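You operate a simulated robot arm through the tools that you are given. There is no shell and no other tool. Be economical: measure what you need, move in short steps, check, and stop when the job is done.

Carry out the task below with a simulated two-armed robot. There is one attempt and no reset: what you move stays moved.

Task
Put the blue tub on the worktop left of the sink away on the lower plate of the glass stand. Take the jug with a blue cap and put it on the worktop left of the sink. Fetch the brown bottle and stand it on the table top before the steel track. Take the yellow bottle on the small table top and put it away on the low table top. Put the dearest price sign from the small table top in the purple basin. Put the 500 ML refill bottle from the top of the long workbench on the grey tray and the 900 ML refill bottle on the small table top. Put the clear tub on the top of the long workbench away on the second shelf from the bottom of the green rack. Fetch the medium measuring jug from the top of the short table and set it on the top of the long workbench. Put the orange cup on the second shop shelf by the passage from the bottom. Open the grey drawer. The order is free. Set down upright: jug with a blue cap, brown bottle, yellow bottle, price sign, refill bottle, medium measuring jug, orange cup.

Only the result counts: the job must be done as asked and must still hold three seconds after the hand-in. Knocking over, shifting, dropping, spilling or breaking anything else fails it. A push-on lid holds only when it is set on centred and level and pressed home; a screw cap is set on level and turned clockwise until tight.

Robot
Two 7-joint arms with two-finger parallel grippers on one trunk, on a base that drives. Base frame: it is fixed to the floor where the robot stands at the start and does not move with it; the origin is under the middle of the robot, x ahead of it, y to its left, z up; the surface under the hand at the start is at about z = 0.86. Readings come in m, degrees, newtons and seconds.
The left shoulder is at the start at [0.07, 0.13, 1.212], the right one opposite. With the tool pointing down near the work surface each hand reaches from about 0.18 to 0.5 m from the robot's upright axis, wherever it stands, measured 20 degrees to its own side. Places, roughly: blue tub (9x9x8 cm) [0.5, 0.1, 0.9]; brown bottle [0.25, 1.75, 1]; clear tub (10x11x8 cm) [-0.9, -1.7, 0.8]; grey drawer [-4.2, 8.1, 0.6]; grey tray (13x11x2 cm) [-1.2, -1.9, 0.8]; jug with a blue cap [0.25, 0, 0.25]; low table top [-4.3, 1.8, 0.8]; lower plate of the glass stand [-0.3, 7, 0.5]; medium measuring jug [-4, -0.5, 0.75]; orange cup (7x7x11 cm) [-4.2, 3.9, 0.2]; price sign [-2, -0.25, 0.75]; purple basin (25x17x9 cm) [-1.9, -0.1, 0.8]; refill bottle [-1.5, -1.75, 1]; second shelf of the green rack [0.4, 6.8, 0.8]; second shop shelf by the passage [-2.3, 5.6, 0.6]; small table top [-1.9, -0.1, 0.8]; table top before the steel track (52x13 cm) [0.08, 1.08, 0.86]; top of the long workbench [-1.4, -1.8, 0.8]; worktop left of the sink [0.5, 0, 0.9]; yellow bottle [-1.75, 0, 0.75]. Payload 1.57 kg a hand.
The TCP of each hand is the grasp point between the finger pads, 0.03 m short of the fingertips. In the tool frame z runs along the fingers and y along their closing line. The gripper opens to 0.08 m. The fingers are 0.017 m wide and 0.012 m thick; the gripper's body (0.04 by 0.082 m) begins 0.08 m behind the TCP.
Orientation is told as [roll, pitch, yaw] about the base's x, y, z axes, in that order, counted from this pose: with the fingers straight down and closing along the base's y, the tool's x points along the base's -x, its y along +y and its z along -z.

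Tools
- The arms move only by the tool play_rows. It takes "left_steps", "right_steps" or both (then of equal length, played together; a hand with none holds still); each is a list of rows, each a list of 6 numbers: the shift along the base's x, y, z in m, then the turn, a rotation vector about the base's x, y, z in degrees. In form: [[x, y, z, ax, ay, az], ...]. A call has 1 to 8 rows; each row is the pose to reach, as a shift and turn from the pose commanded when the call began. "left_gripper" and "right_gripper" are, for a hand that has rows, the gripper command, from -1 (shut) to 1 (fully open), values between in proportion, set as the call begins (left out, the last holds). A row lasts 0.2 s, in which the tool goes at most 0.05 m and 8.6 degrees; a call with a longer step from one row to the next is refused whole, and so is a gripper value outside its range. Where a pose cannot be reached the arm comes as near as it can. A force on the tool above 40 N (or 10 N above the force at the start of the call, whichever is more), or a blocked arm, ends the call early, and 0.2 s more pass. Each finger travels about 0.108 m/s and halts on what it meets, pressing with about 35 N; the grip force reading is that of the motor and also rises with nothing between the fingers. The clock runs only during rows and for 0.2 s after the last one: add rows that repeat a pose to give the fingers time. The reply holds the time, the measured pose of the TCP, the force on the tool along the base axes, the opening and the grip force, in the units named above and with some noise, with the torque about the TCP (base axes, N m) and any sound that the robot's microphone picked up, and new pictures: "show" is both (left out), scene, wrist or none (wrist: the cameras of the hands that moved).
- Cameras (640 x 400 px; columns grow to the right, rows downward): "scene" is now at [0.1385, 0.0036, 1.4318]; the picture's right is [-0.01, -1.00, 0.00], its down [-0.68, 0.01, -0.73] and it looks along [0.73, -0.01, -0.68] (base axes); focal length 222 px, centre (320, 200). "left" rides on the left gripper at [0.072, 0.007, -0.122] in its tool frame; the picture's right is [-0.09, 1.00, 0.00], its down [-0.84, -0.08, -0.54] and it looks along [-0.54, -0.05, 0.84] (tool axes); focal length 238 px, centre (320, 200). "right" rides on the right gripper at [0.072, -0.007, -0.122] in its tool frame; the picture's right is [0.09, 1.00, 0.00], its down [-0.84, 0.08, -0.54] and it looks along [-0.54, 0.05, 0.84] (tool axes); focal length 238 px, centre (320, 200). There is no depth. A picture from a camera that has moved, and an enlarged one, comes with that camera's place and axes in the base frame and with its lens. The place of the scene camera against the robot may be out by one fixed shift of up to 0.012 m in any direction.
- lift_body(by): slides the trunk up (or, below 0, down) by that many m; the arms and the scene camera ride with it, the base frame stays. It gives what a move gives, with no picture.
- roll_base(legs): drives the robot by 1 to 6 legs, each [ahead, left, turn to the left] in m, m and degrees, along the robot's own axes; the way and the turn of a leg run together, so that a leg with both is an arc; at most 1.5 m and 180 degrees a leg. The arms and the cameras ride along, it lands a little off, and it stops where it bumps. It gives what a move gives, and a new picture of the scene camera.
- turn_head(pan, tilt): turns the head with the scene camera to pan (to the left, within 86 degrees either way) and tilt (down, from -29 to 69), counted from straight ahead of the robot. It gives what a move gives, and a new picture of the scene camera.
- close_up(camera, box): a new picture of the part [left, top, right, bottom] of that camera's present view, enlarged. The clock stands still meanwhile.
- finish_job(): hands the job in; it is judged then, once.

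Go step by step. Nothing tells you exact positions but the pictures and the camera data: compare them with the known pose of the tool, close in by small moves and look again before you grip or let go. The budget is 535 turns and 360 pictures, counting those below and the enlarged ones. Unless the task says otherwise, let go and move clear before handing in.

The tools are called after "Emit:" as name(argument=value, ...) on one line, values as JSON. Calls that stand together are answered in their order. play_rows: Moves the arms, as the interface text tells. Its arguments: {"type":"object","properties":{"left_steps":{"type":"array","items":{"type":"array","items":{"type":"number"}}},"left_gripper":{"type":"number"},"right_steps":{"type":"array","items":{"type":"array","items":{"type":"number"}}},"right_gripper":{"type":"number"},"show":{"type":"string","enum":["both","scene","wrist","none"]}},"required":[]} The other tools are called the same way: lift_body (by) slides the trunk up or down; roll_base (legs) drives the base; turn_head (pan, tilt) turns the head that bears the scene camera; close_up (camera, box) takes an enlarged picture of a part of a camera's view; finish_job () hands the job in.

At the start:

```text
time_s: 0.0
left_eef_pos: [0.3949, 0.2274, 1.2175]
left_ee_rot: [0.0, 0.0, 0.1]
left_force: [-0.2, -0.3, 0.5]
left_wrist_torque: [0.01, 0.01, 0.01]
left_width: 0.0799
left_grip_force: 0.1
right_eef_pos: [0.3672, -0.0915, 1.2411]
right_ee_rot: [0.1, -0.1, 0.1]
right_force: [-0.4, 0.5, 0.2]
right_wrist_torque: [-0.01, 0.01, 0.03]
right_width: 0.0801
right_grip_force: 0.1
trunk travel left (down, up): [-0.85, 0.09]
robot x, y, heading: [-0.0026, 0.0005, 0.2]
head pan, tilt: [-0.8, 42.8]
```

scene: 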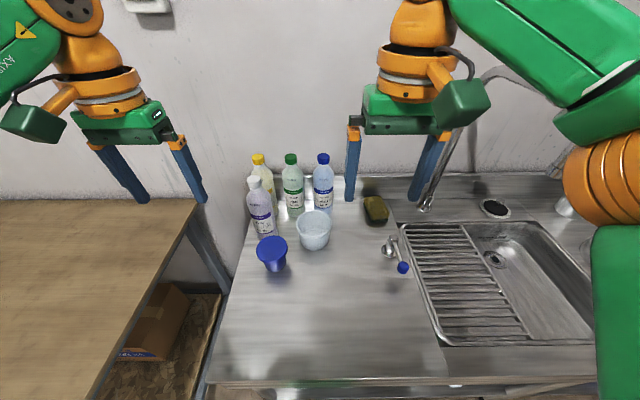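
right: 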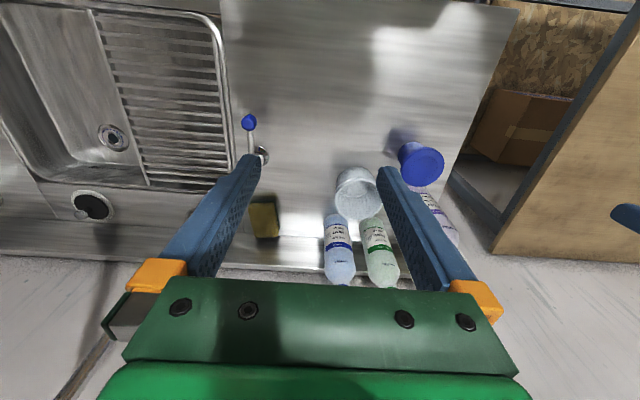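
left: 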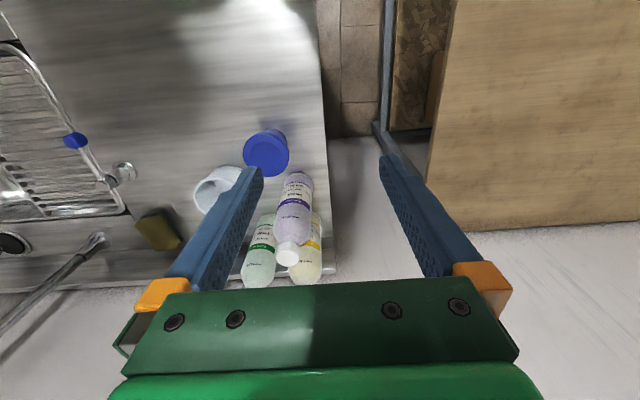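

I see the worktop with the blue tub near [0.48, 0.13], a clear tub and bottles. First I look closely at it, then at the shelf below.

Emit:
close_up(camera="scene", box=[220, 140, 420, 290])

Emit:
turn_head(pan=0, tilt=69)

```text
2.67 times, centred on (320, 215) of scene
camera zoom: at [0.1385, 0.0036, 1.4318], right [-0.01, -1.0, 0.0], down [-0.68, 0.01, -0.73], along [0.73, -0.01, -0.68], focal length 592 px, centre (320, 160)
```

zoom: 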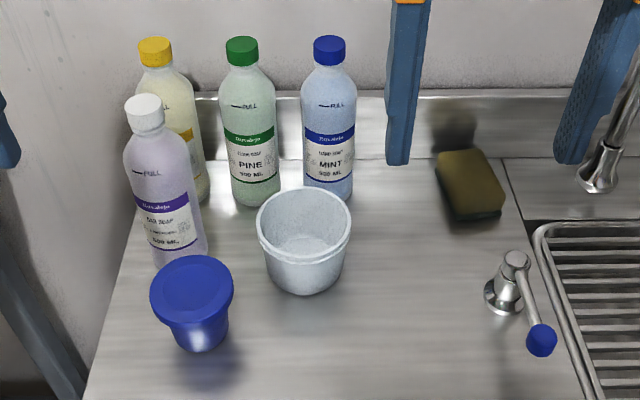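

```text
time_s: 0.9
left_eef_pos: [0.3938, 0.2275, 1.2168]
left_ee_rot: [0.0, 0.0, 0.0]
left_force: [0.6, 0.4, 0.3]
left_wrist_torque: [-0.01, 0.0, 0.01]
left_width: 0.0798
left_grip_force: 0.0
right_eef_pos: [0.3683, -0.0918, 1.2405]
right_ee_rot: [0.1, -0.1, 0.0]
right_force: [-0.9, -0.5, -0.4]
right_wrist_torque: [-0.01, 0.01, 0.0]
right_width: 0.08
right_grip_force: 0.0
trunk travel left (down, up): [-0.85, 0.09]
robot x, y, heading: [0.0011, 0.0013, -0.1]
head pan, tilt: [0.0, 68.8]
camera scene: at [0.1115, 0.0047, 1.3999], right [0.0, -1.0, 0.0], down [-0.93, 0.0, -0.36], along [0.36, 0.0, -0.93], focal length 222 px, centre (320, 200)
```

scene: 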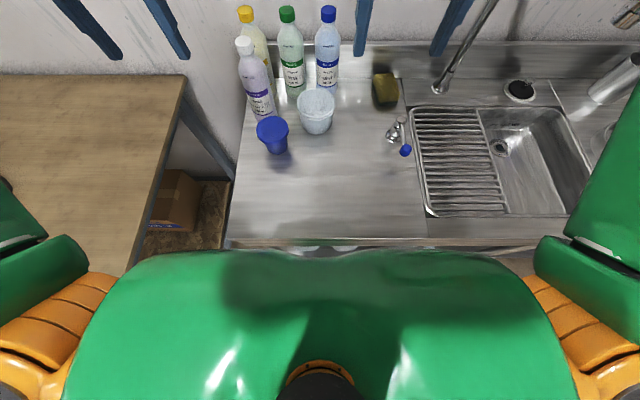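

The blue tub is lidded and tapered. I back off a bit to see the shelf under the worktop where the blue-capped jug should stand.

Emit:
roll_base(legs=[[-0.5, 0, 0]])

Emit:
turn_head(pan=0, tilt=50)

```text
time_s: 3.9
left_eef_pos: [-0.1049, 0.2262, 1.2164]
left_ee_rot: [0.1, 0.1, 0.0]
left_force: [-0.2, -0.2, 0.0]
left_wrist_torque: [0.02, -0.01, 0.01]
left_width: 0.0799
left_grip_force: 0.0
right_eef_pos: [-0.1317, -0.0927, 1.2395]
right_ee_rot: [0.1, 0.0, -0.2]
right_force: [-0.1, 0.9, -1.0]
right_wrist_torque: [0.0, 0.04, 0.03]
right_width: 0.0801
right_grip_force: 0.1
trunk travel left (down, up): [-0.85, 0.09]
robot x, y, heading: [-0.5001, -0.0002, -0.2]
head pan, tilt: [0.0, 68.8]
camera scene: at [-0.3875, 0.0052, 1.3996], right [0.0, -1.0, 0.0], down [-0.93, 0.0, -0.36], along [0.36, 0.0, -0.93], focal length 222 px, centre (320, 200)
```

scene: 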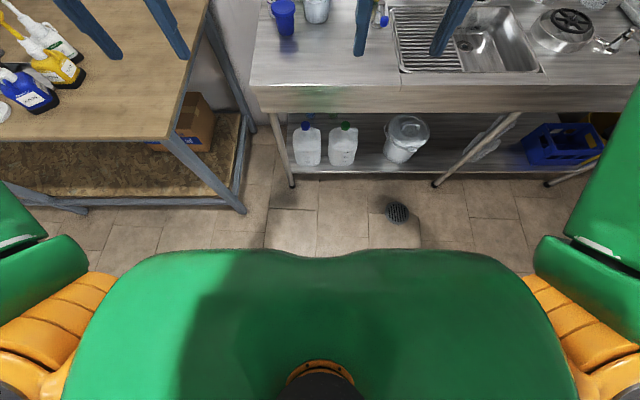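

```text
time_s: 4.7
left_eef_pos: [-0.1064, 0.2259, 1.2174]
left_ee_rot: [0.1, 0.0, -0.1]
left_force: [0.5, 0.0, 1.2]
left_wrist_torque: [0.03, -0.01, 0.01]
left_width: 0.0799
left_grip_force: 0.1
right_eef_pos: [-0.134, -0.0915, 1.2399]
right_ee_rot: [0.1, -0.1, -0.3]
right_force: [-0.1, 2.0, 0.1]
right_wrist_torque: [-0.02, 0.04, -0.01]
right_width: 0.0801
right_grip_force: 0.1
trunk travel left (down, up): [-0.85, 0.09]
robot x, y, heading: [-0.4983, 0.001, -0.2]
head pan, tilt: [0.0, 50.0]
camera scene: at [-0.3689, 0.0051, 1.4217], right [0.0, -1.0, 0.0], down [-0.77, 0.0, -0.64], along [0.64, 0.0, -0.77], focal length 222 px, centre (320, 200)
```

scene: 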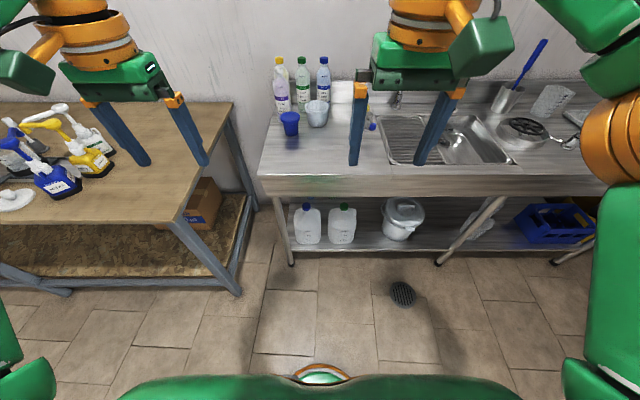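

The blue-capped jug is on the low shelf near [0.3, 0.09, 0.2]. I lower the trunk and look level at it.

Emit:
lift_body(by=-0.6)

Emit:
turn_head(pan=0, tilt=38)

Emit:
close_up(camera="scene", box=[220, 120, 460, 270])

```text
refused: -0.6 is not a number from -0.4 to 0.4
```

```text
time_s: 5.4
left_eef_pos: [-0.105, 0.2262, 1.2169]
left_ee_rot: [0.0, -0.1, -0.1]
left_force: [0.4, -0.3, 0.5]
left_wrist_torque: [-0.03, 0.02, 0.01]
left_width: 0.0802
left_grip_force: 0.0
right_eef_pos: [-0.134, -0.0919, 1.2407]
right_ee_rot: [0.2, -0.1, -0.3]
right_force: [-0.9, 0.2, -0.2]
right_wrist_torque: [0.01, -0.01, -0.02]
right_width: 0.0798
right_grip_force: 0.1
trunk travel left (down, up): [-0.85, 0.09]
robot x, y, heading: [-0.5037, 0.0008, -0.6]
head pan, tilt: [0.0, 38.0]
camera scene: at [-0.3594, 0.0051, 1.4389], right [0.0, -1.0, 0.0], down [-0.62, 0.0, -0.79], along [0.79, 0.0, -0.62], focal length 222 px, centre (320, 200)
```

scene: 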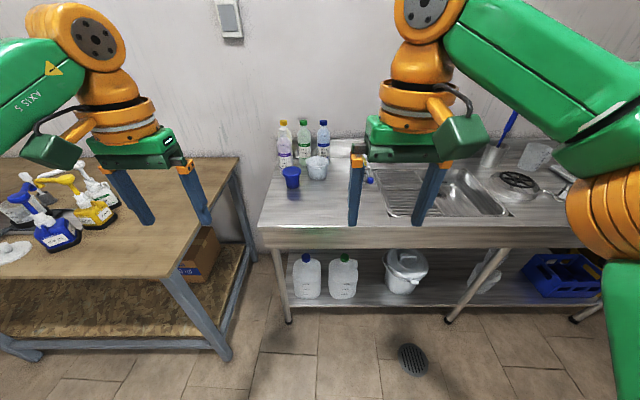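

```text
2.67 times, centred on (340, 195) of scene
camera zoom: at [-0.3594, 0.0051, 1.4389], right [0.0, -1.0, 0.0], down [-0.62, 0.0, -0.79], along [0.79, 0.0, -0.62], focal length 592 px, centre (267, 213)
```

zoom: 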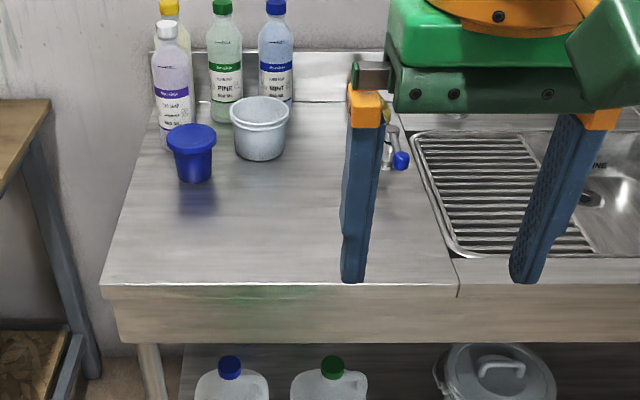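

I lower the trunk in two steps and look again.

Emit:
lift_body(by=-0.4)

Emit:
lift_body(by=-0.25)

Emit:
turn_head(pan=0, tilt=35)

Emit:
close_up(camera="scene", box=[240, 120, 400, 220])

```text
time_s: 9.2
left_eef_pos: [-0.1073, 0.2271, 0.8172]
left_ee_rot: [0.0, 0.0, 0.0]
left_force: [0.0, 0.2, 0.8]
left_wrist_torque: [0.0, 0.0, -0.03]
left_width: 0.0806
left_grip_force: 0.1
right_eef_pos: [-0.1329, -0.0928, 0.8412]
right_ee_rot: [0.1, -0.1, -0.2]
right_force: [0.3, -0.6, -0.5]
right_wrist_torque: [0.03, 0.0, 0.01]
right_width: 0.0801
right_grip_force: 0.1
trunk travel left (down, up): [-0.45, 0.49]
robot x, y, heading: [-0.496, 0.0035, -0.3]
head pan, tilt: [0.0, 38.0]
```

```text
time_s: 11.8
left_eef_pos: [-0.1062, 0.2249, 0.5675]
left_ee_rot: [0.0, 0.0, -0.1]
left_force: [-0.4, -0.6, -0.2]
left_wrist_torque: [-0.01, 0.02, -0.02]
left_width: 0.0799
left_grip_force: 0.0
right_eef_pos: [-0.1332, -0.0921, 0.5905]
right_ee_rot: [0.1, -0.1, -0.3]
right_force: [-0.2, -0.4, 1.0]
right_wrist_torque: [0.01, 0.01, -0.01]
right_width: 0.0797
right_grip_force: 0.1
trunk travel left (down, up): [-0.2, 0.74]
robot x, y, heading: [-0.5015, -0.0031, 0.1]
head pan, tilt: [0.0, 38.0]
```

```text
time_s: 12.4
left_eef_pos: [-0.1058, 0.2255, 0.5667]
left_ee_rot: [-0.1, 0.0, 0.0]
left_force: [0.2, -0.3, 1.0]
left_wrist_torque: [0.0, 0.04, -0.02]
left_width: 0.0801
left_grip_force: 0.0
right_eef_pos: [-0.1332, -0.0924, 0.5905]
right_ee_rot: [0.1, -0.1, -0.1]
right_force: [-0.3, 0.2, 0.3]
right_wrist_torque: [0.0, 0.0, -0.01]
right_width: 0.08
right_grip_force: 0.1
trunk travel left (down, up): [-0.2, 0.74]
robot x, y, heading: [-0.5022, 0.0024, -0.1]
head pan, tilt: [0.0, 35.0]
camera scene: at [-0.3576, 0.0051, 0.7935], right [0.0, -1.0, 0.0], down [-0.57, 0.0, -0.82], along [0.82, 0.0, -0.57], focal length 222 px, centre (320, 200)
```

scene: 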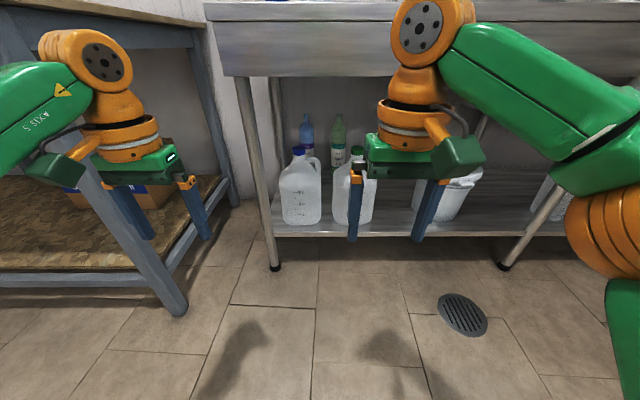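

```text
4.00 times, centred on (320, 170) of scene
camera zoom: at [-0.3576, 0.0051, 0.7935], right [0.0, -1.0, 0.0], down [-0.57, 0.0, -0.82], along [0.82, 0.0, -0.57], focal length 888 px, centre (320, 320)
```

zoom: 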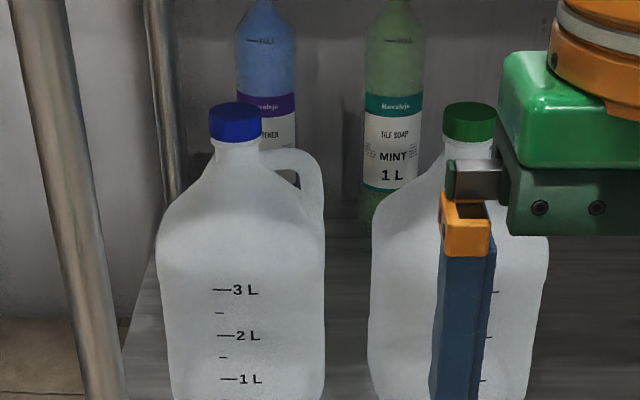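

The jug's blue cap is about [0.40, 0.08, 0.48] on a shelf at z≈0.2. I'll turn the left tool horizontal (fingers forward) to grip the cap/neck.

Emit:
play_rows(left_steps=[[0.02, -0.01, 0, 0, -8.3, 0], [0.04, -0.02, 0, 0, -16.6, 0], [0.06, -0.04, 0, 0, -24.9, 0], [0.08, -0.05, 0, 0, -33.2, 0], [0.1, -0.06, 0, 0, -41.5, 0], [0.12, -0.08, 0, 0, -49.8, 0], [0.14, -0.09, 0, 0, -58.1, 0], [0.16, -0.1, 0, 0, -66, 0]], left_gripper=1, show="none")

Emit:
play_rows(left_steps=[[0.01, 0, 0, 0, -8, 0], [0.02, 0, 0, 0, -16, 0], [0.03, 0, -0.03, 0, -24, 0], [0.03, 0, -0.06, 0, -24, 0], [0.03, 0, -0.09, 0, -24, 0], [0.03, 0, -0.09, 0, -24, 0]])

```text
time_s: 14.2
left_eef_pos: [0.0542, 0.1263, 0.5653]
left_ee_rot: [0.0, -66.1, 0.0]
left_force: [0.2, -0.9, -0.3]
left_wrist_torque: [-0.04, 0.0, -0.02]
left_width: 0.0802
left_grip_force: 0.1
right_eef_pos: [-0.1332, -0.0916, 0.5894]
right_ee_rot: [0.1, -0.1, -0.1]
right_force: [0.0, 0.0, -0.4]
right_wrist_torque: [0.01, 0.01, -0.01]
right_width: 0.0802
right_grip_force: 0.0
trunk travel left (down, up): [-0.2, 0.74]
robot x, y, heading: [-0.5001, 0.0036, -0.2]
head pan, tilt: [0.0, 35.0]
```

```text
time_s: 15.7
left_eef_pos: [0.0834, 0.0743, 0.509]
left_ee_rot: [-0.8, -89.2, 2.3]
left_force: [0.2, -0.3, -0.6]
left_wrist_torque: [0.02, 0.01, -0.02]
left_width: 0.0799
left_grip_force: 0.0
left hand out of reach, approached as far as the arm can: row 3, 4, 5, 6
right_eef_pos: [-0.1333, -0.0913, 0.5908]
right_ee_rot: [0.1, -0.1, -0.3]
right_force: [0.9, 0.2, -0.7]
right_wrist_torque: [0.03, -0.03, 0.0]
right_width: 0.0799
right_grip_force: 0.1
trunk travel left (down, up): [-0.2, 0.74]
robot x, y, heading: [-0.5042, 0.0011, -0.3]
head pan, tilt: [0.0, 35.0]
camera scene: at [-0.3577, 0.0055, 0.7936], right [0.0, -1.0, 0.0], down [-0.57, 0.0, -0.82], along [0.82, 0.0, -0.57], focal length 222 px, centre (320, 200)
camera left: at [-0.0405, 0.0763, 0.4382], right [-0.02, 1.0, 0.09], down [-0.53, -0.09, 0.84], along [0.85, -0.03, 0.53], focal length 238 px, centre (320, 200)
```

scene: 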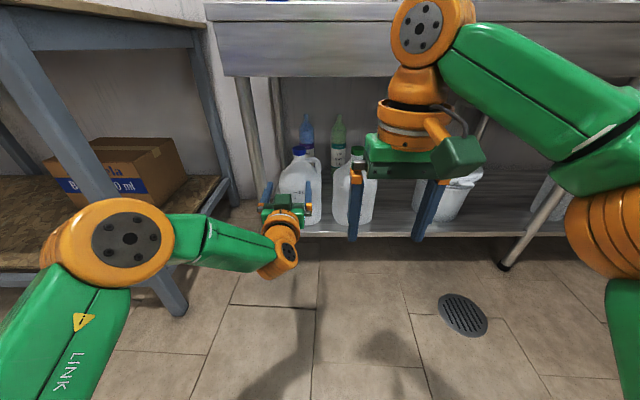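
left: 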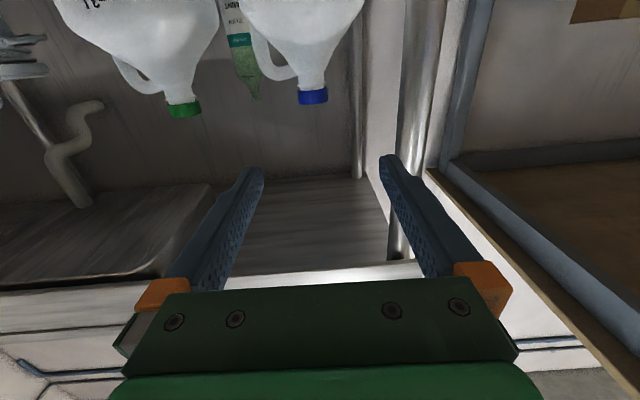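

The arm was at its reach limit; I draw the hand back a bit and check the pose.

Emit:
play_rows(left_steps=[[-0.05, 0, 0, 0, 0, 0], [-0.09, 0, 0, 0, 0, 0], [-0.09, 0, 0, 0, 0, 0]], show="none")

```text
time_s: 16.4
left_eef_pos: [-0.007, 0.0741, 0.509]
left_ee_rot: [138.8, -89.8, -138.7]
left_force: [0.7, -0.7, 0.5]
left_wrist_torque: [-0.02, -0.02, 0.0]
left_width: 0.0798
left_grip_force: 0.1
right_eef_pos: [-0.1335, -0.0922, 0.5909]
right_ee_rot: [0.1, -0.1, -0.1]
right_force: [0.3, -0.3, -0.3]
right_wrist_torque: [0.02, 0.0, 0.0]
right_width: 0.0801
right_grip_force: 0.1
trunk travel left (down, up): [-0.2, 0.74]
robot x, y, heading: [-0.5018, 0.0018, -0.2]
head pan, tilt: [0.0, 35.0]
```

The cap is near [0.36, 0.073, 0.495]. I lower the left hand slightly and tuck the right hand back so it clears the worktop edge before driving in.

Emit:
play_rows(left_steps=[[0, 0, -0.02, 0, 0, 0], [0, 0, -0.02, 0, 0, 0], [0, 0, -0.02, 0, 0, 0], [0, 0, -0.02, 0, 0, 0], [0, 0, -0.02, 0, 0, 0]], right_steps=[[-0.04, -0.02, 0, 0, 0, 0], [-0.08, -0.04, 0, 0, 0, 0], [-0.12, -0.06, 0, 0, 0, 0], [-0.16, -0.08, 0, 0, 0, 0], [-0.16, -0.08, 0, 0, 0, 0]], show="none")

Emit:
roll_base(legs=[[0.27, 0, 0]])

Emit:
close_up(camera="left", box=[160, 0, 480, 200])

```text
time_s: 17.6
left_eef_pos: [-0.007, 0.0714, 0.4906]
left_ee_rot: [24.7, -90.0, -24.7]
left_force: [0.1, -0.2, 0.6]
left_wrist_torque: [0.02, 0.02, 0.01]
left_width: 0.0799
left_grip_force: 0.2
right_eef_pos: [-0.2925, -0.1737, 0.5916]
right_ee_rot: [0.1, -0.1, -0.3]
right_force: [0.1, 0.5, -0.2]
right_wrist_torque: [0.01, -0.02, 0.03]
right_width: 0.0802
right_grip_force: 0.1
trunk travel left (down, up): [-0.2, 0.74]
robot x, y, heading: [-0.5027, -0.002, -0.2]
head pan, tilt: [0.0, 35.0]
```

```text
time_s: 19.6
left_eef_pos: [0.2621, 0.0704, 0.4903]
left_ee_rot: [23.7, -90.0, -23.6]
left_force: [0.9, -0.2, -0.4]
left_wrist_torque: [-0.02, 0.04, -0.04]
left_width: 0.0802
left_grip_force: 0.1
right_eef_pos: [-0.0224, -0.1754, 0.5917]
right_ee_rot: [0.1, 0.0, -0.3]
right_force: [0.1, 0.1, 0.2]
right_wrist_torque: [0.06, 0.03, -0.02]
right_width: 0.08
right_grip_force: 0.1
trunk travel left (down, up): [-0.2, 0.74]
robot x, y, heading: [-0.2368, -0.0041, -0.0]
head pan, tilt: [0.0, 35.0]
camera scene: at [-0.0889, 0.0038, 0.7935], right [0.0, -1.0, 0.0], down [-0.57, 0.0, -0.82], along [0.82, 0.0, -0.57], focal length 222 px, centre (320, 200)
```

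scene: 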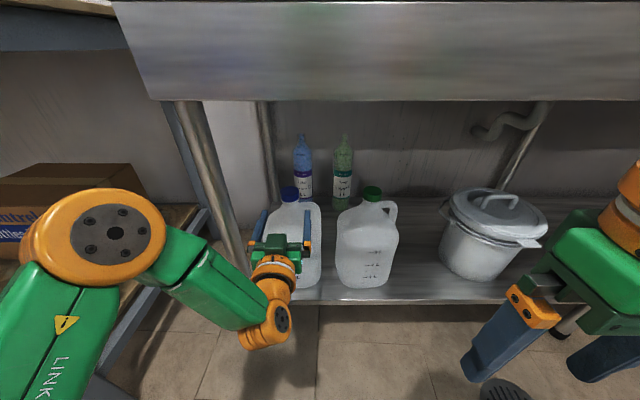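

```text
2.00 times, centred on (320, 100) of left
camera zoom: at [0.1383, 0.0753, 0.4183], right [0.0, 1.0, 0.09], down [-0.54, -0.08, 0.84], along [0.84, -0.05, 0.54], focal length 477 px, centre (320, 400)
```

zoom: 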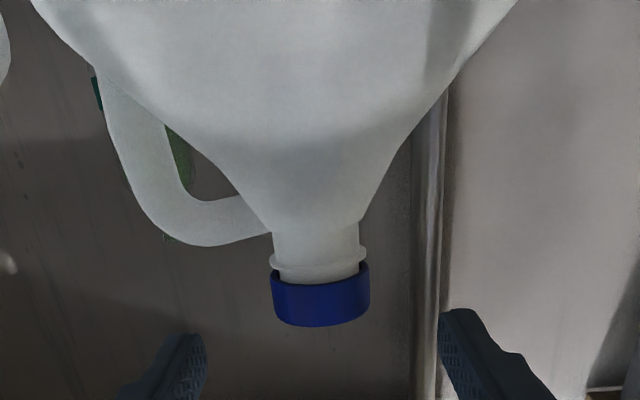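

The cap is centred between the fingers, at about [0.359, 0.071, 0.502]. I raise 1.2 cm and drive in to straddle it.

Emit:
play_rows(left_steps=[[0, 0, 0.012, 0, 0, 0], [0, 0, 0.012, 0, 0, 0]], show="none")

Emit:
roll_base(legs=[[0.095, 0, 0]])

Emit:
close_up(camera="left", box=[160, 0, 480, 200])

```text
time_s: 20.2
left_eef_pos: [0.2611, 0.0706, 0.502]
left_ee_rot: [31.1, -89.9, -30.9]
left_force: [0.4, -1.0, 0.0]
left_wrist_torque: [-0.03, -0.01, 0.03]
left_width: 0.0799
left_grip_force: 0.1
right_eef_pos: [-0.0239, -0.1748, 0.5925]
right_ee_rot: [0.2, -0.1, -0.2]
right_force: [-0.2, -1.0, 0.1]
right_wrist_torque: [-0.03, -0.02, 0.04]
right_width: 0.0803
right_grip_force: 0.1
trunk travel left (down, up): [-0.2, 0.74]
robot x, y, heading: [-0.2321, -0.003, -0.2]
head pan, tilt: [0.0, 35.0]
```

```text
time_s: 21.3
left_eef_pos: [0.3561, 0.0691, 0.5016]
left_ee_rot: [23.9, -89.9, -23.9]
left_force: [-0.2, 0.2, -0.1]
left_wrist_torque: [-0.01, 0.0, -0.01]
left_width: 0.0801
left_grip_force: 0.1
right_eef_pos: [0.0715, -0.1748, 0.5923]
right_ee_rot: [0.1, -0.1, -0.3]
right_force: [0.0, -0.3, -0.3]
right_wrist_torque: [-0.03, -0.02, 0.05]
right_width: 0.0799
right_grip_force: 0.1
trunk travel left (down, up): [-0.2, 0.74]
robot x, y, heading: [-0.1366, 0.0015, -0.2]
head pan, tilt: [0.0, 35.0]
camera scene: at [0.0058, 0.0033, 0.7935], right [0.0, -1.0, 0.0], down [-0.57, 0.0, -0.82], along [0.82, 0.0, -0.57], focal length 222 px, centre (320, 200)
```

scene: 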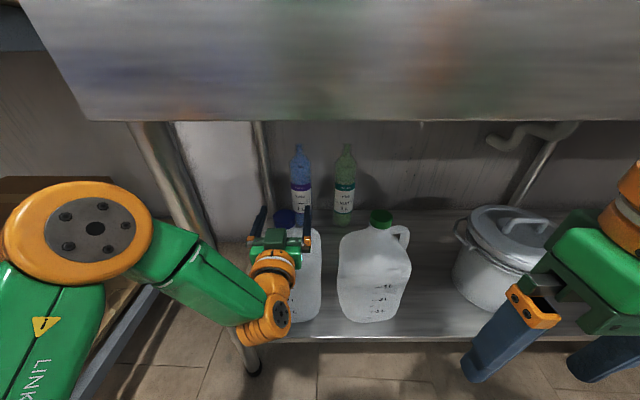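

```text
2.00 times, centred on (320, 100) of left
camera zoom: at [0.2332, 0.0743, 0.4303], right [0.0, 1.0, 0.09], down [-0.54, -0.08, 0.84], along [0.84, -0.05, 0.54], focal length 477 px, centre (320, 400)
```

zoom: 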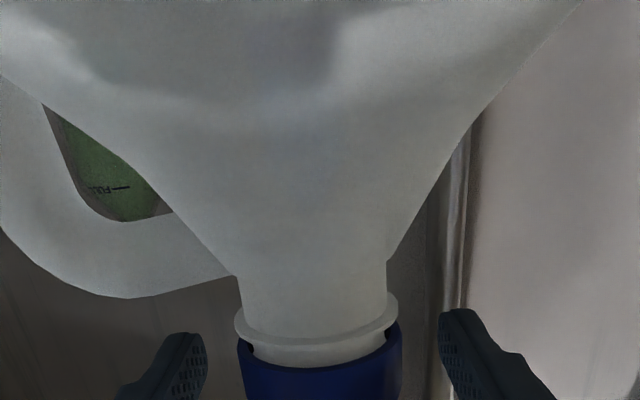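

The cap lies between the fingers. I close and lift slightly to test.

Emit:
play_rows(left_steps=[[0, 0, 0, 0, 0, 0], [0, 0, 0, 0, 0, 0], [0, 0, 0, 0, 0, 0], [0, 0, 0, 0, 0, 0]], left_gripper=-1, show="none")

Emit:
play_rows(left_steps=[[0, 0, 0.01, 0, 0, 0], [0, 0, 0.02, 0, 0, 0], [0, 0, 0.03, 0, 0, 0], [0, 0, 0.03, 0, 0, 0]])

```text
time_s: 22.3
left_eef_pos: [0.3572, 0.0684, 0.5004]
left_ee_rot: [26.9, -89.9, -26.9]
left_force: [-0.4, 0.1, 1.2]
left_wrist_torque: [0.03, 0.0, -0.02]
left_width: 0.0424
left_grip_force: 35.5
right_eef_pos: [0.07, -0.1758, 0.5909]
right_ee_rot: [0.1, -0.1, -0.4]
right_force: [0.4, -0.5, -0.5]
right_wrist_torque: [0.04, 0.01, 0.0]
right_width: 0.08
right_grip_force: 0.0
trunk travel left (down, up): [-0.2, 0.74]
robot x, y, heading: [-0.1426, -0.0042, -0.2]
head pan, tilt: [0.0, 35.0]
```

```text
time_s: 23.3
left_eef_pos: [0.3566, 0.0683, 0.5327]
left_ee_rot: [21.9, -89.9, -21.8]
left_force: [0.2, -0.5, -1.3]
left_wrist_torque: [0.03, 0.0, -0.02]
left_width: 0.0428
left_grip_force: 35.0
right_eef_pos: [0.0705, -0.1757, 0.5914]
right_ee_rot: [0.1, -0.1, -0.2]
right_force: [0.7, -0.2, -0.7]
right_wrist_torque: [-0.02, -0.04, 0.0]
right_width: 0.0799
right_grip_force: 0.0
trunk travel left (down, up): [-0.2, 0.74]
robot x, y, heading: [-0.1384, 0.0015, -0.4]
head pan, tilt: [0.0, 35.0]
camera scene: at [0.0058, 0.0034, 0.7935], right [0.0, -1.0, 0.0], down [-0.57, 0.0, -0.82], along [0.82, 0.0, -0.57], focal length 222 px, centre (320, 200)
camera left: at [0.2337, 0.0741, 0.4607], right [0.0, 1.0, 0.09], down [-0.54, -0.08, 0.84], along [0.84, -0.05, 0.54], focal length 238 px, centre (320, 200)
```

scene: 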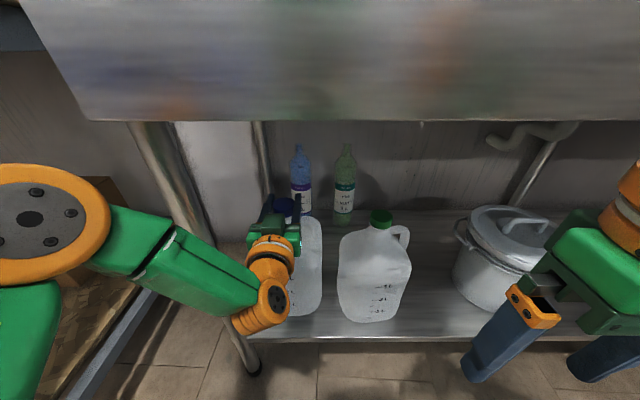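
left: 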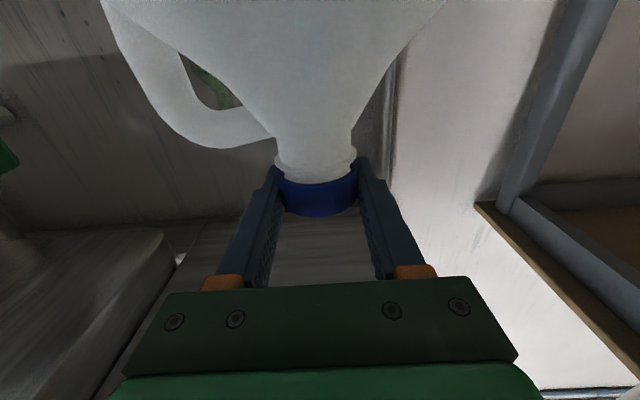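

The jug is held and lifted. I back out, raise the trunk, and come over the worktop.

Emit:
roll_base(legs=[[-0.45, 0, 0]])

Emit:
lift_body(by=0.4)

Emit:
lift_body(by=0.29)

Emit:
roll_base(legs=[[0.0, -0.15, 0], [0.3, 0, 0]])

```text
time_s: 26.0
left_eef_pos: [-0.0936, 0.0713, 0.5323]
left_ee_rot: [22.7, -89.9, -22.8]
left_force: [0.4, -0.2, -0.4]
left_wrist_torque: [0.0, 0.0, 0.02]
left_width: 0.0428
left_grip_force: 35.0
right_eef_pos: [-0.38, -0.1725, 0.5917]
right_ee_rot: [0.2, -0.1, -0.5]
right_force: [0.1, 0.2, 0.9]
right_wrist_torque: [-0.02, 0.0, 0.02]
right_width: 0.0796
right_grip_force: 0.2
trunk travel left (down, up): [-0.2, 0.74]
robot x, y, heading: [-0.5903, -0.0015, -0.3]
head pan, tilt: [0.0, 35.0]
camera scene: at [-0.4442, 0.0058, 0.7935], right [-0.01, -1.0, 0.0], down [-0.57, 0.0, -0.82], along [0.82, -0.01, -0.57], focal length 222 px, centre (320, 200)
```

scene: 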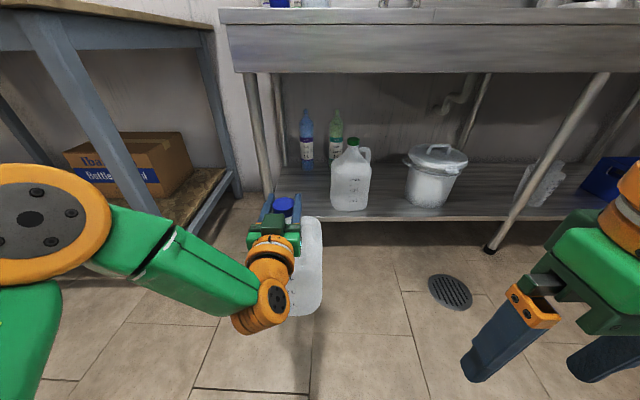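

```text
time_s: 29.8
left_eef_pos: [-0.0921, 0.0708, 0.9322]
left_ee_rot: [20.8, -89.8, -21.0]
left_force: [-0.2, -0.7, -1.7]
left_wrist_torque: [-0.01, 0.03, 0.02]
left_width: 0.0428
left_grip_force: 34.6
right_eef_pos: [-0.3796, -0.1728, 0.992]
right_ee_rot: [0.1, -0.1, -0.4]
right_force: [-0.4, -0.2, 0.6]
right_wrist_torque: [0.0, -0.03, 0.0]
right_width: 0.0799
right_grip_force: 0.1
trunk travel left (down, up): [-0.6, 0.34]
robot x, y, heading: [-0.5915, 0.0001, -0.5]
head pan, tilt: [0.0, 35.0]
```

```text
time_s: 32.8
left_eef_pos: [-0.0919, 0.0699, 1.2218]
left_ee_rot: [20.7, -89.9, -20.7]
left_force: [-0.5, -1.1, -0.8]
left_wrist_torque: [-0.01, 0.03, 0.05]
left_width: 0.0428
left_grip_force: 35.0
right_eef_pos: [-0.3793, -0.1722, 1.2815]
right_ee_rot: [0.2, -0.1, -0.4]
right_force: [-0.4, -0.7, -0.3]
right_wrist_torque: [-0.02, 0.02, 0.0]
right_width: 0.0801
right_grip_force: 0.0
trunk travel left (down, up): [-0.89, 0.05]
robot x, y, heading: [-0.5883, 0.0012, -0.4]
head pan, tilt: [0.0, 35.0]
```

```text
time_s: 35.8
left_eef_pos: [0.2026, -0.0793, 1.2233]
left_ee_rot: [98.5, -89.9, -98.4]
left_force: [-0.8, -0.3, -1.2]
left_wrist_torque: [0.0, 0.02, 0.01]
left_width: 0.0428
left_grip_force: 34.5
right_eef_pos: [-0.0839, -0.3247, 1.281]
right_ee_rot: [0.0, -0.3, -0.2]
right_force: [-0.7, -0.4, -0.5]
right_wrist_torque: [0.01, -0.03, -0.02]
right_width: 0.0804
right_grip_force: 0.1
trunk travel left (down, up): [-0.89, 0.05]
robot x, y, heading: [-0.2851, -0.1504, -0.2]
head pan, tilt: [0.0, 35.0]
camera scene: at [-0.1486, -0.1463, 1.4838], right [0.0, -1.0, 0.0], down [-0.57, 0.0, -0.82], along [0.82, 0.0, -0.57], focal length 222 px, centre (320, 200)
```

scene: 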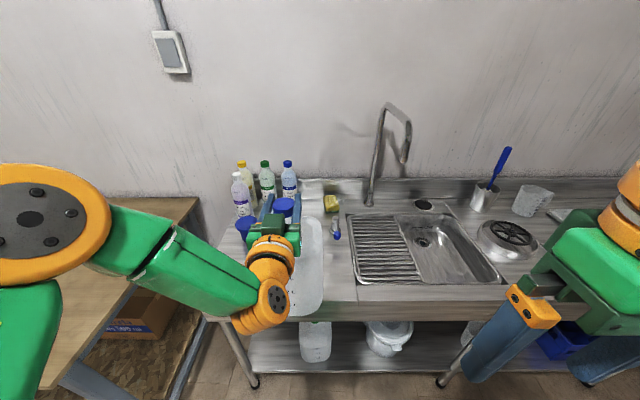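

Jug over the worktop's edge; I drive 0.13 m further and lower it.

Emit:
roll_base(legs=[[0.13, 0, 0]])

Emit:
play_rows(left_steps=[[0, 0, -0.02, 0, 0, 0], [0, 0, -0.04, 0, 0, 0], [0, 0, -0.05, 0, 0, 0], [0, 0, -0.05, 0, 0, 0]])

```text
time_s: 37.1
left_eef_pos: [0.3303, -0.0806, 1.2237]
left_ee_rot: [151.2, -89.8, -151.1]
left_force: [-0.4, -0.4, -0.7]
left_wrist_torque: [-0.02, 0.01, -0.02]
left_width: 0.0427
left_grip_force: 34.8
right_eef_pos: [0.0438, -0.3236, 1.2827]
right_ee_rot: [0.2, -0.4, -0.3]
right_force: [-1.0, -0.1, -0.1]
right_wrist_torque: [-0.01, -0.02, 0.01]
right_width: 0.08
right_grip_force: 0.0
trunk travel left (down, up): [-0.89, 0.05]
robot x, y, heading: [-0.1605, -0.1506, -0.1]
head pan, tilt: [0.0, 35.0]
camera scene: at [-0.023, -0.1464, 1.4841], right [0.0, -1.0, 0.0], down [-0.57, 0.0, -0.82], along [0.82, 0.0, -0.57], focal length 222 px, centre (320, 200)
```

scene: 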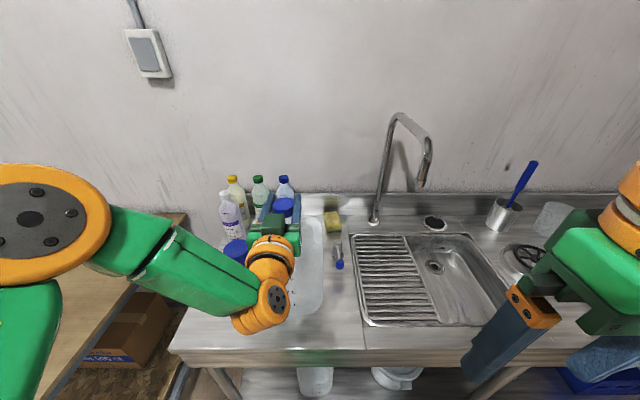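

```text
time_s: 38.1
left_eef_pos: [0.3324, -0.0821, 1.1736]
left_ee_rot: [16.6, -89.8, -16.3]
left_force: [0.5, 0.3, -1.3]
left_wrist_torque: [-0.01, -0.01, -0.03]
left_width: 0.0426
left_grip_force: 35.6
right_eef_pos: [0.0491, -0.3243, 1.2818]
right_ee_rot: [0.1, -0.1, -0.1]
right_force: [-1.2, -0.5, -0.5]
right_wrist_torque: [-0.02, 0.0, -0.02]
right_width: 0.08
right_grip_force: 0.1
trunk travel left (down, up): [-0.89, 0.05]
robot x, y, heading: [-0.1603, -0.15, -0.2]
head pan, tilt: [0.0, 35.0]
camera scene: at [-0.0163, -0.1462, 1.4834], right [0.0, -1.0, 0.0], down [-0.57, 0.0, -0.82], along [0.82, 0.0, -0.57], focal length 222 px, centre (320, 200)
camera left: at [0.21, -0.077, 1.1019], right [0.0, 1.0, 0.09], down [-0.54, -0.08, 0.84], along [0.84, -0.05, 0.54], focal length 238 px, centre (320, 200)
```

scene: 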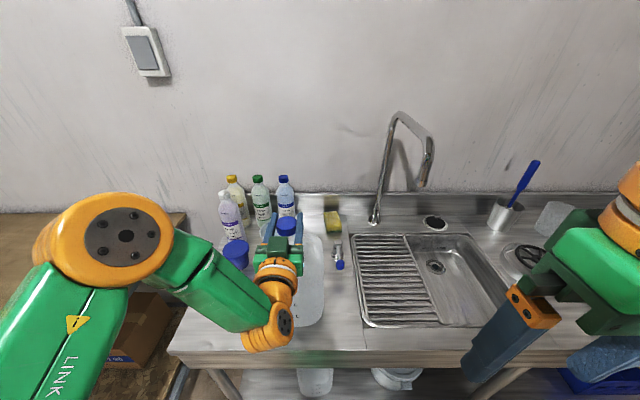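
left: 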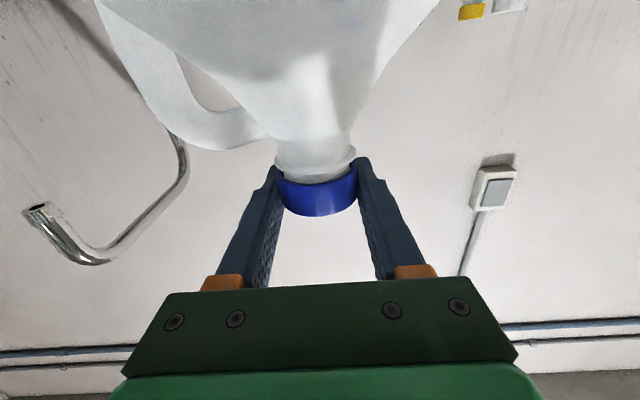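

I lower in small steps until contact.

Emit:
play_rows(left_steps=[[0, 0, -0.005, 0, 0, 0], [0, 0, -0.01, 0, 0, 0], [0, 0, -0.013, 0, 0, 0], [0, 0, -0.013, 0, 0, 0]], show="none")

Emit:
play_rows(left_steps=[[0, 0, -0.003, 0, 0, 0], [0, 0, -0.006, 0, 0, 0], [0, 0, -0.009, 0, 0, 0], [0, 0, -0.012, 0, 0, 0], [0, 0, -0.015, 0, 0, 0], [0, 0, -0.018, 0, 0, 0]], show="none")

```text
time_s: 39.1
left_eef_pos: [0.3303, -0.0855, 1.1635]
left_ee_rot: [12.0, -89.8, -11.6]
left_force: [0.2, 0.1, -1.8]
left_wrist_torque: [0.03, 0.0, -0.03]
left_width: 0.0428
left_grip_force: 35.5
left hand out of reach, approached as far as the arm can: row 2, 3, 4
right_eef_pos: [0.0478, -0.3251, 1.2818]
right_ee_rot: [0.1, -0.1, -0.2]
right_force: [0.5, -0.5, 0.0]
right_wrist_torque: [0.02, 0.01, 0.02]
right_width: 0.0801
right_grip_force: 0.0
trunk travel left (down, up): [-0.89, 0.05]
robot x, y, heading: [-0.1628, -0.1513, -0.2]
head pan, tilt: [0.0, 35.0]
```

```text
time_s: 40.5
left_eef_pos: [0.3295, -0.0946, 1.1502]
left_ee_rot: [11.3, -89.8, -10.9]
left_force: [0.4, 0.3, -0.6]
left_wrist_torque: [-0.02, 0.04, 0.02]
left_width: 0.0427
left_grip_force: 35.0
left hand out of reach, approached as far as the arm can: row 2, 3, 4, 5, 6
right_eef_pos: [0.0475, -0.325, 1.2824]
right_ee_rot: [0.1, -0.2, -0.2]
right_force: [0.1, 1.2, 0.8]
right_wrist_torque: [0.01, 0.0, 0.0]
right_width: 0.0799
right_grip_force: 0.1
trunk travel left (down, up): [-0.89, 0.05]
robot x, y, heading: [-0.1603, -0.1502, -0.5]
head pan, tilt: [0.0, 35.0]
```

The arm is at its limit low down, so I'll lower using the trunk in small amounts.

Emit:
lift_body(by=-0.01)

Emit:
close_up(camera="scene", box=[200, 180, 400, 380])

```text
time_s: 41.0
left_eef_pos: [0.3257, -0.0962, 1.1433]
left_ee_rot: [147.5, -89.8, -147.0]
left_force: [1.5, -2.8, 16.6]
left_wrist_torque: [0.32, 0.29, -0.01]
left_width: 0.0429
left_grip_force: 34.9
right_eef_pos: [0.0446, -0.326, 1.2727]
right_ee_rot: [0.2, -0.2, -0.2]
right_force: [-1.0, -0.8, 0.3]
right_wrist_torque: [-0.02, 0.01, -0.04]
right_width: 0.08
right_grip_force: 0.2
trunk travel left (down, up): [-0.88, 0.06]
robot x, y, heading: [-0.1619, -0.1539, -0.4]
head pan, tilt: [0.0, 35.0]
```

```text
2.00 times, centred on (300, 280) of scene
camera zoom: at [-0.0208, -0.1487, 1.4741], right [0.0, -1.0, 0.0], down [-0.57, 0.0, -0.82], along [0.82, 0.0, -0.57], focal length 444 px, centre (360, 40)
```

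zoom: 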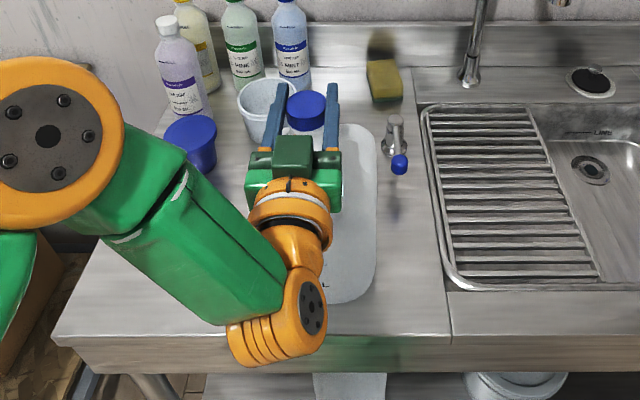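

The jug stands (16 N contact). I release and back straight out.

Emit:
play_rows(left_steps=[[0, 0, 0, 0, 0, 0], [0, 0, 0, 0, 0, 0], [0, 0, 0, 0, 0, 0]], left_gripper=0.8, show="wrist")

Emit:
roll_base(legs=[[-0.25, 0, 0]])

```text
time_s: 41.9
left_eef_pos: [0.3279, -0.0936, 1.1389]
left_ee_rot: [15.1, -89.7, -14.6]
left_force: [-0.1, -0.6, -0.2]
left_wrist_torque: [0.01, -0.01, 0.01]
left_width: 0.0721
left_grip_force: 0.1
right_eef_pos: [0.0471, -0.325, 1.2721]
right_ee_rot: [0.1, -0.2, -0.2]
right_force: [0.6, -0.7, -0.2]
right_wrist_torque: [-0.01, -0.01, -0.03]
right_width: 0.0803
right_grip_force: 0.1
trunk travel left (down, up): [-0.88, 0.06]
robot x, y, heading: [-0.1578, -0.1515, -0.1]
head pan, tilt: [0.0, 35.0]
camera left: at [0.2053, -0.0898, 1.0679], right [-0.01, 1.0, 0.09], down [-0.54, -0.08, 0.84], along [0.84, -0.05, 0.54], focal length 238 px, centre (320, 200)
```

left: 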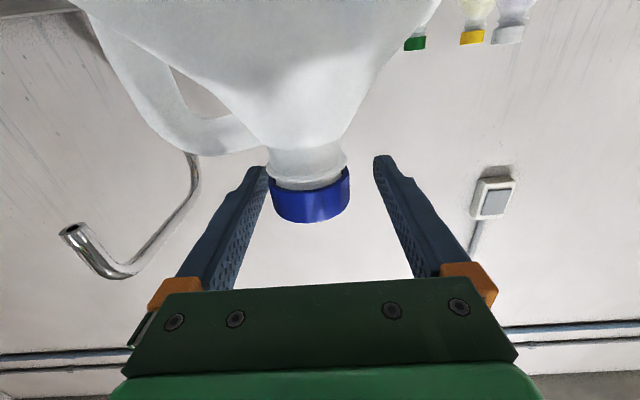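

```text
time_s: 43.6
left_eef_pos: [0.0862, -0.0942, 1.1381]
left_ee_rot: [8.9, -89.6, -8.6]
left_force: [0.4, -0.4, 0.3]
left_wrist_torque: [-0.02, -0.02, -0.01]
left_width: 0.0717
left_grip_force: 0.1
right_eef_pos: [-0.1948, -0.3228, 1.2713]
right_ee_rot: [0.1, 0.0, -0.2]
right_force: [0.1, -0.1, 0.7]
right_wrist_torque: [0.0, 0.04, -0.01]
right_width: 0.0799
right_grip_force: 0.0
trunk travel left (down, up): [-0.88, 0.06]
robot x, y, heading: [-0.4102, -0.1508, -0.2]
head pan, tilt: [0.0, 35.0]
camera scene: at [-0.2588, -0.1458, 1.4731], right [0.0, -1.0, 0.0], down [-0.58, 0.0, -0.82], along [0.82, 0.0, -0.58], focal length 222 px, centre (320, 200)
```

scene: 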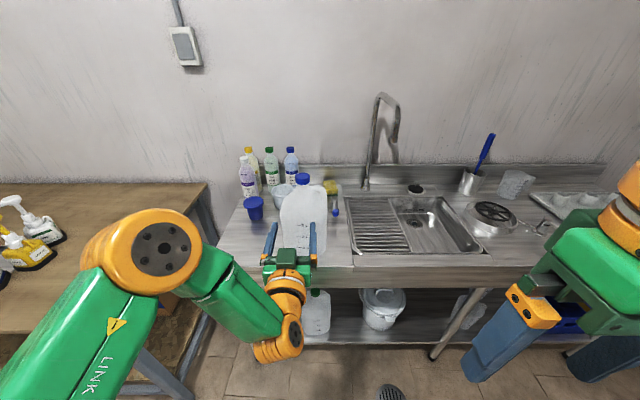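

The jug stands well. Next the brown bottle to the left: I back off more and pan the head left.

Emit:
roll_base(legs=[[-0.25, 0, 0]])

Emit:
turn_head(pan=50, tilt=25)

```text
time_s: 45.5
left_eef_pos: [-0.1681, -0.0946, 1.1385]
left_ee_rot: [8.9, -89.6, -8.8]
left_force: [0.1, 0.5, -0.4]
left_wrist_torque: [0.0, -0.02, -0.03]
left_width: 0.0718
left_grip_force: 0.1
right_eef_pos: [-0.4501, -0.3231, 1.2716]
right_ee_rot: [0.1, 0.0, -0.4]
right_force: [0.4, -0.8, 0.4]
right_wrist_torque: [-0.02, 0.01, 0.01]
right_width: 0.0801
right_grip_force: 0.1
trunk travel left (down, up): [-0.88, 0.06]
robot x, y, heading: [-0.6584, -0.1479, -0.6]
head pan, tilt: [0.0, 35.0]
camera scene: at [-0.5132, -0.145, 1.4731], right [-0.01, -1.0, 0.0], down [-0.58, 0.0, -0.82], along [0.82, -0.01, -0.58], focal length 222 px, centre (320, 200)
```

scene: 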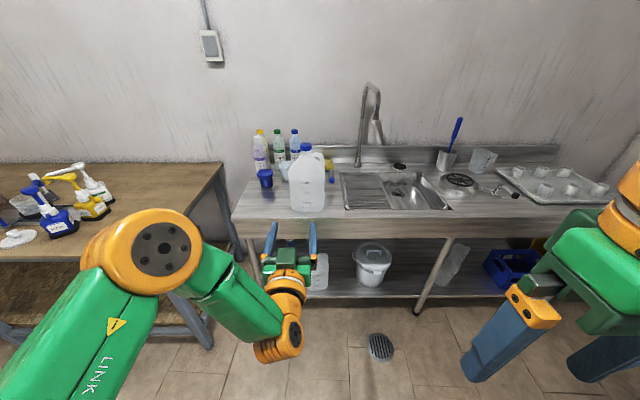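

```text
time_s: 46.7
left_eef_pos: [-0.1704, -0.0943, 1.1386]
left_ee_rot: [14.4, -89.7, -14.2]
left_force: [0.4, -0.4, 0.1]
left_wrist_torque: [-0.02, 0.0, -0.01]
left_width: 0.0721
left_grip_force: 0.0
right_eef_pos: [-0.4525, -0.3244, 1.2716]
right_ee_rot: [0.1, -0.1, -0.4]
right_force: [-0.2, 0.5, 0.4]
right_wrist_torque: [-0.01, 0.02, -0.03]
right_width: 0.08
right_grip_force: 0.0
trunk travel left (down, up): [-0.88, 0.06]
robot x, y, heading: [-0.6604, -0.1479, -0.2]
head pan, tilt: [50.0, 25.0]
camera scene: at [-0.545, -0.0743, 1.4892], right [0.76, -0.65, 0.0], down [-0.27, -0.32, -0.91], along [0.59, 0.69, -0.42], focal length 222 px, centre (320, 200)
```

scene: 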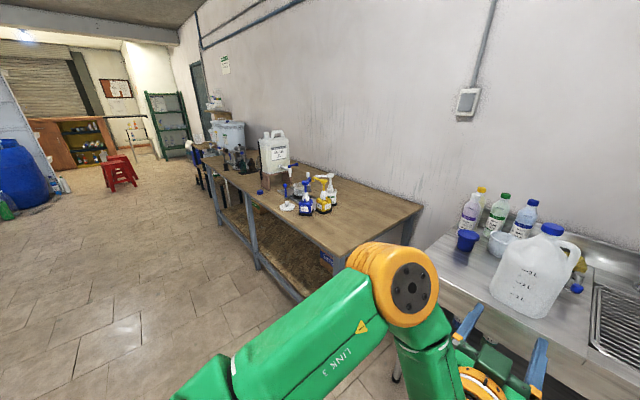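

The floor is clear leftwards. I drive 1.5 m left along the table and look straight ahead.

Emit:
roll_base(legs=[[0, 1.5, 0]])

Emit:
turn_head(pan=8, tilt=25)

```text
time_s: 54.1
left_eef_pos: [-0.1511, 1.4116, 1.1393]
left_ee_rot: [21.8, -89.6, -22.4]
left_force: [0.1, -0.9, -0.4]
left_wrist_torque: [0.0, -0.06, -0.02]
left_width: 0.0718
left_grip_force: 0.0
right_eef_pos: [-0.4352, 1.1858, 1.2716]
right_ee_rot: [0.2, -0.1, -1.1]
right_force: [-0.5, 0.1, -0.2]
right_wrist_torque: [0.02, -0.02, 0.01]
right_width: 0.0799
right_grip_force: 0.0
trunk travel left (down, up): [-0.88, 0.06]
robot x, y, heading: [-0.6395, 1.3639, -1.2]
head pan, tilt: [50.0, 25.0]
camera scene: at [-0.5249, 1.4354, 1.4893], right [0.75, -0.66, 0.0], down [-0.28, -0.32, -0.91], along [0.6, 0.68, -0.42], focal length 222 px, centre (320, 200)
```

scene: 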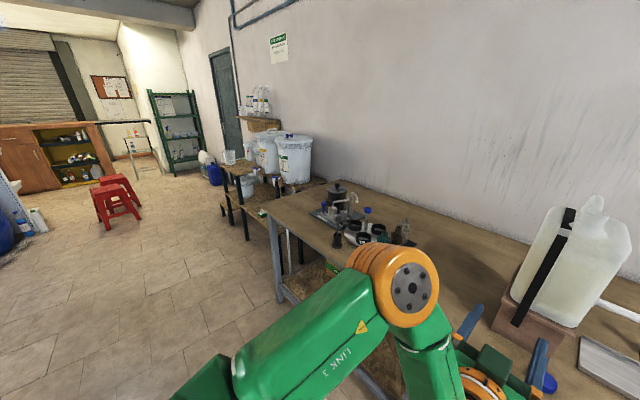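

```text
time_s: 55.2
left_eef_pos: [-0.1509, 1.4113, 1.1404]
left_ee_rot: [13.7, -89.9, -14.3]
left_force: [0.1, -0.3, 0.5]
left_wrist_torque: [-0.02, -0.02, -0.02]
left_width: 0.072
left_grip_force: 0.1
right_eef_pos: [-0.4352, 1.1855, 1.2722]
right_ee_rot: [0.1, 0.0, -1.1]
right_force: [0.1, 0.1, 0.3]
right_wrist_torque: [0.01, 0.01, 0.0]
right_width: 0.0799
right_grip_force: 0.1
trunk travel left (down, up): [-0.88, 0.06]
robot x, y, heading: [-0.6409, 1.3637, -1.1]
head pan, tilt: [8.0, 25.0]
camera scene: at [-0.4941, 1.378, 1.4893], right [0.12, -0.99, 0.0], down [-0.42, -0.05, -0.91], along [0.9, 0.11, -0.42], focal length 222 px, centre (320, 200)
```

scene: 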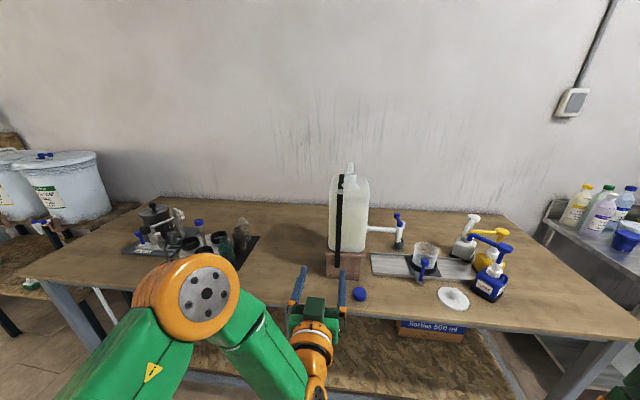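

Emit:
close_up(camera="scene", box=[120, 190, 300, 300])

Emit:
close_up(camera="scene", box=[320, 190, 540, 320])

```text
3.56 times, centred on (210, 245) of scene
camera zoom: at [-0.4941, 1.378, 1.4893], right [0.12, -0.99, 0.0], down [-0.42, -0.05, -0.91], along [0.9, 0.11, -0.42], focal length 790 px, centre (711, 40)
```

zoom: 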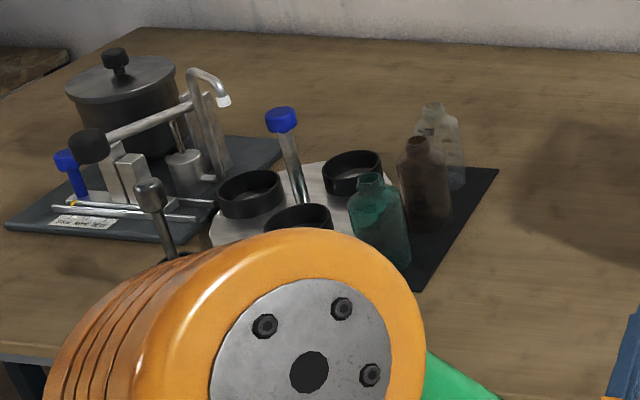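

```text
2.91 times, centred on (430, 255) of scene
camera zoom: at [-0.4941, 1.378, 1.4893], right [0.12, -0.99, 0.0], down [-0.42, -0.05, -0.91], along [0.9, 0.11, -0.42], focal length 646 px, centre (0, 40)
```

zoom: 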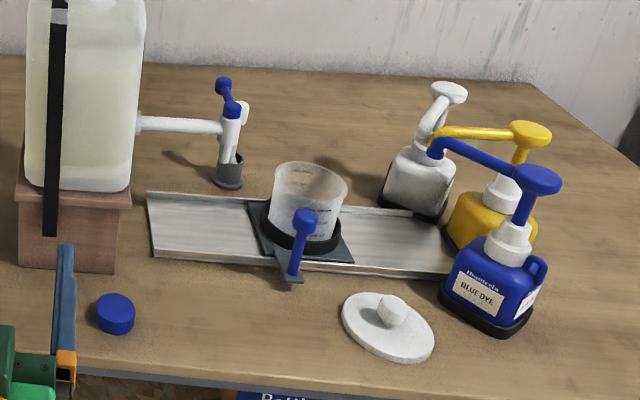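

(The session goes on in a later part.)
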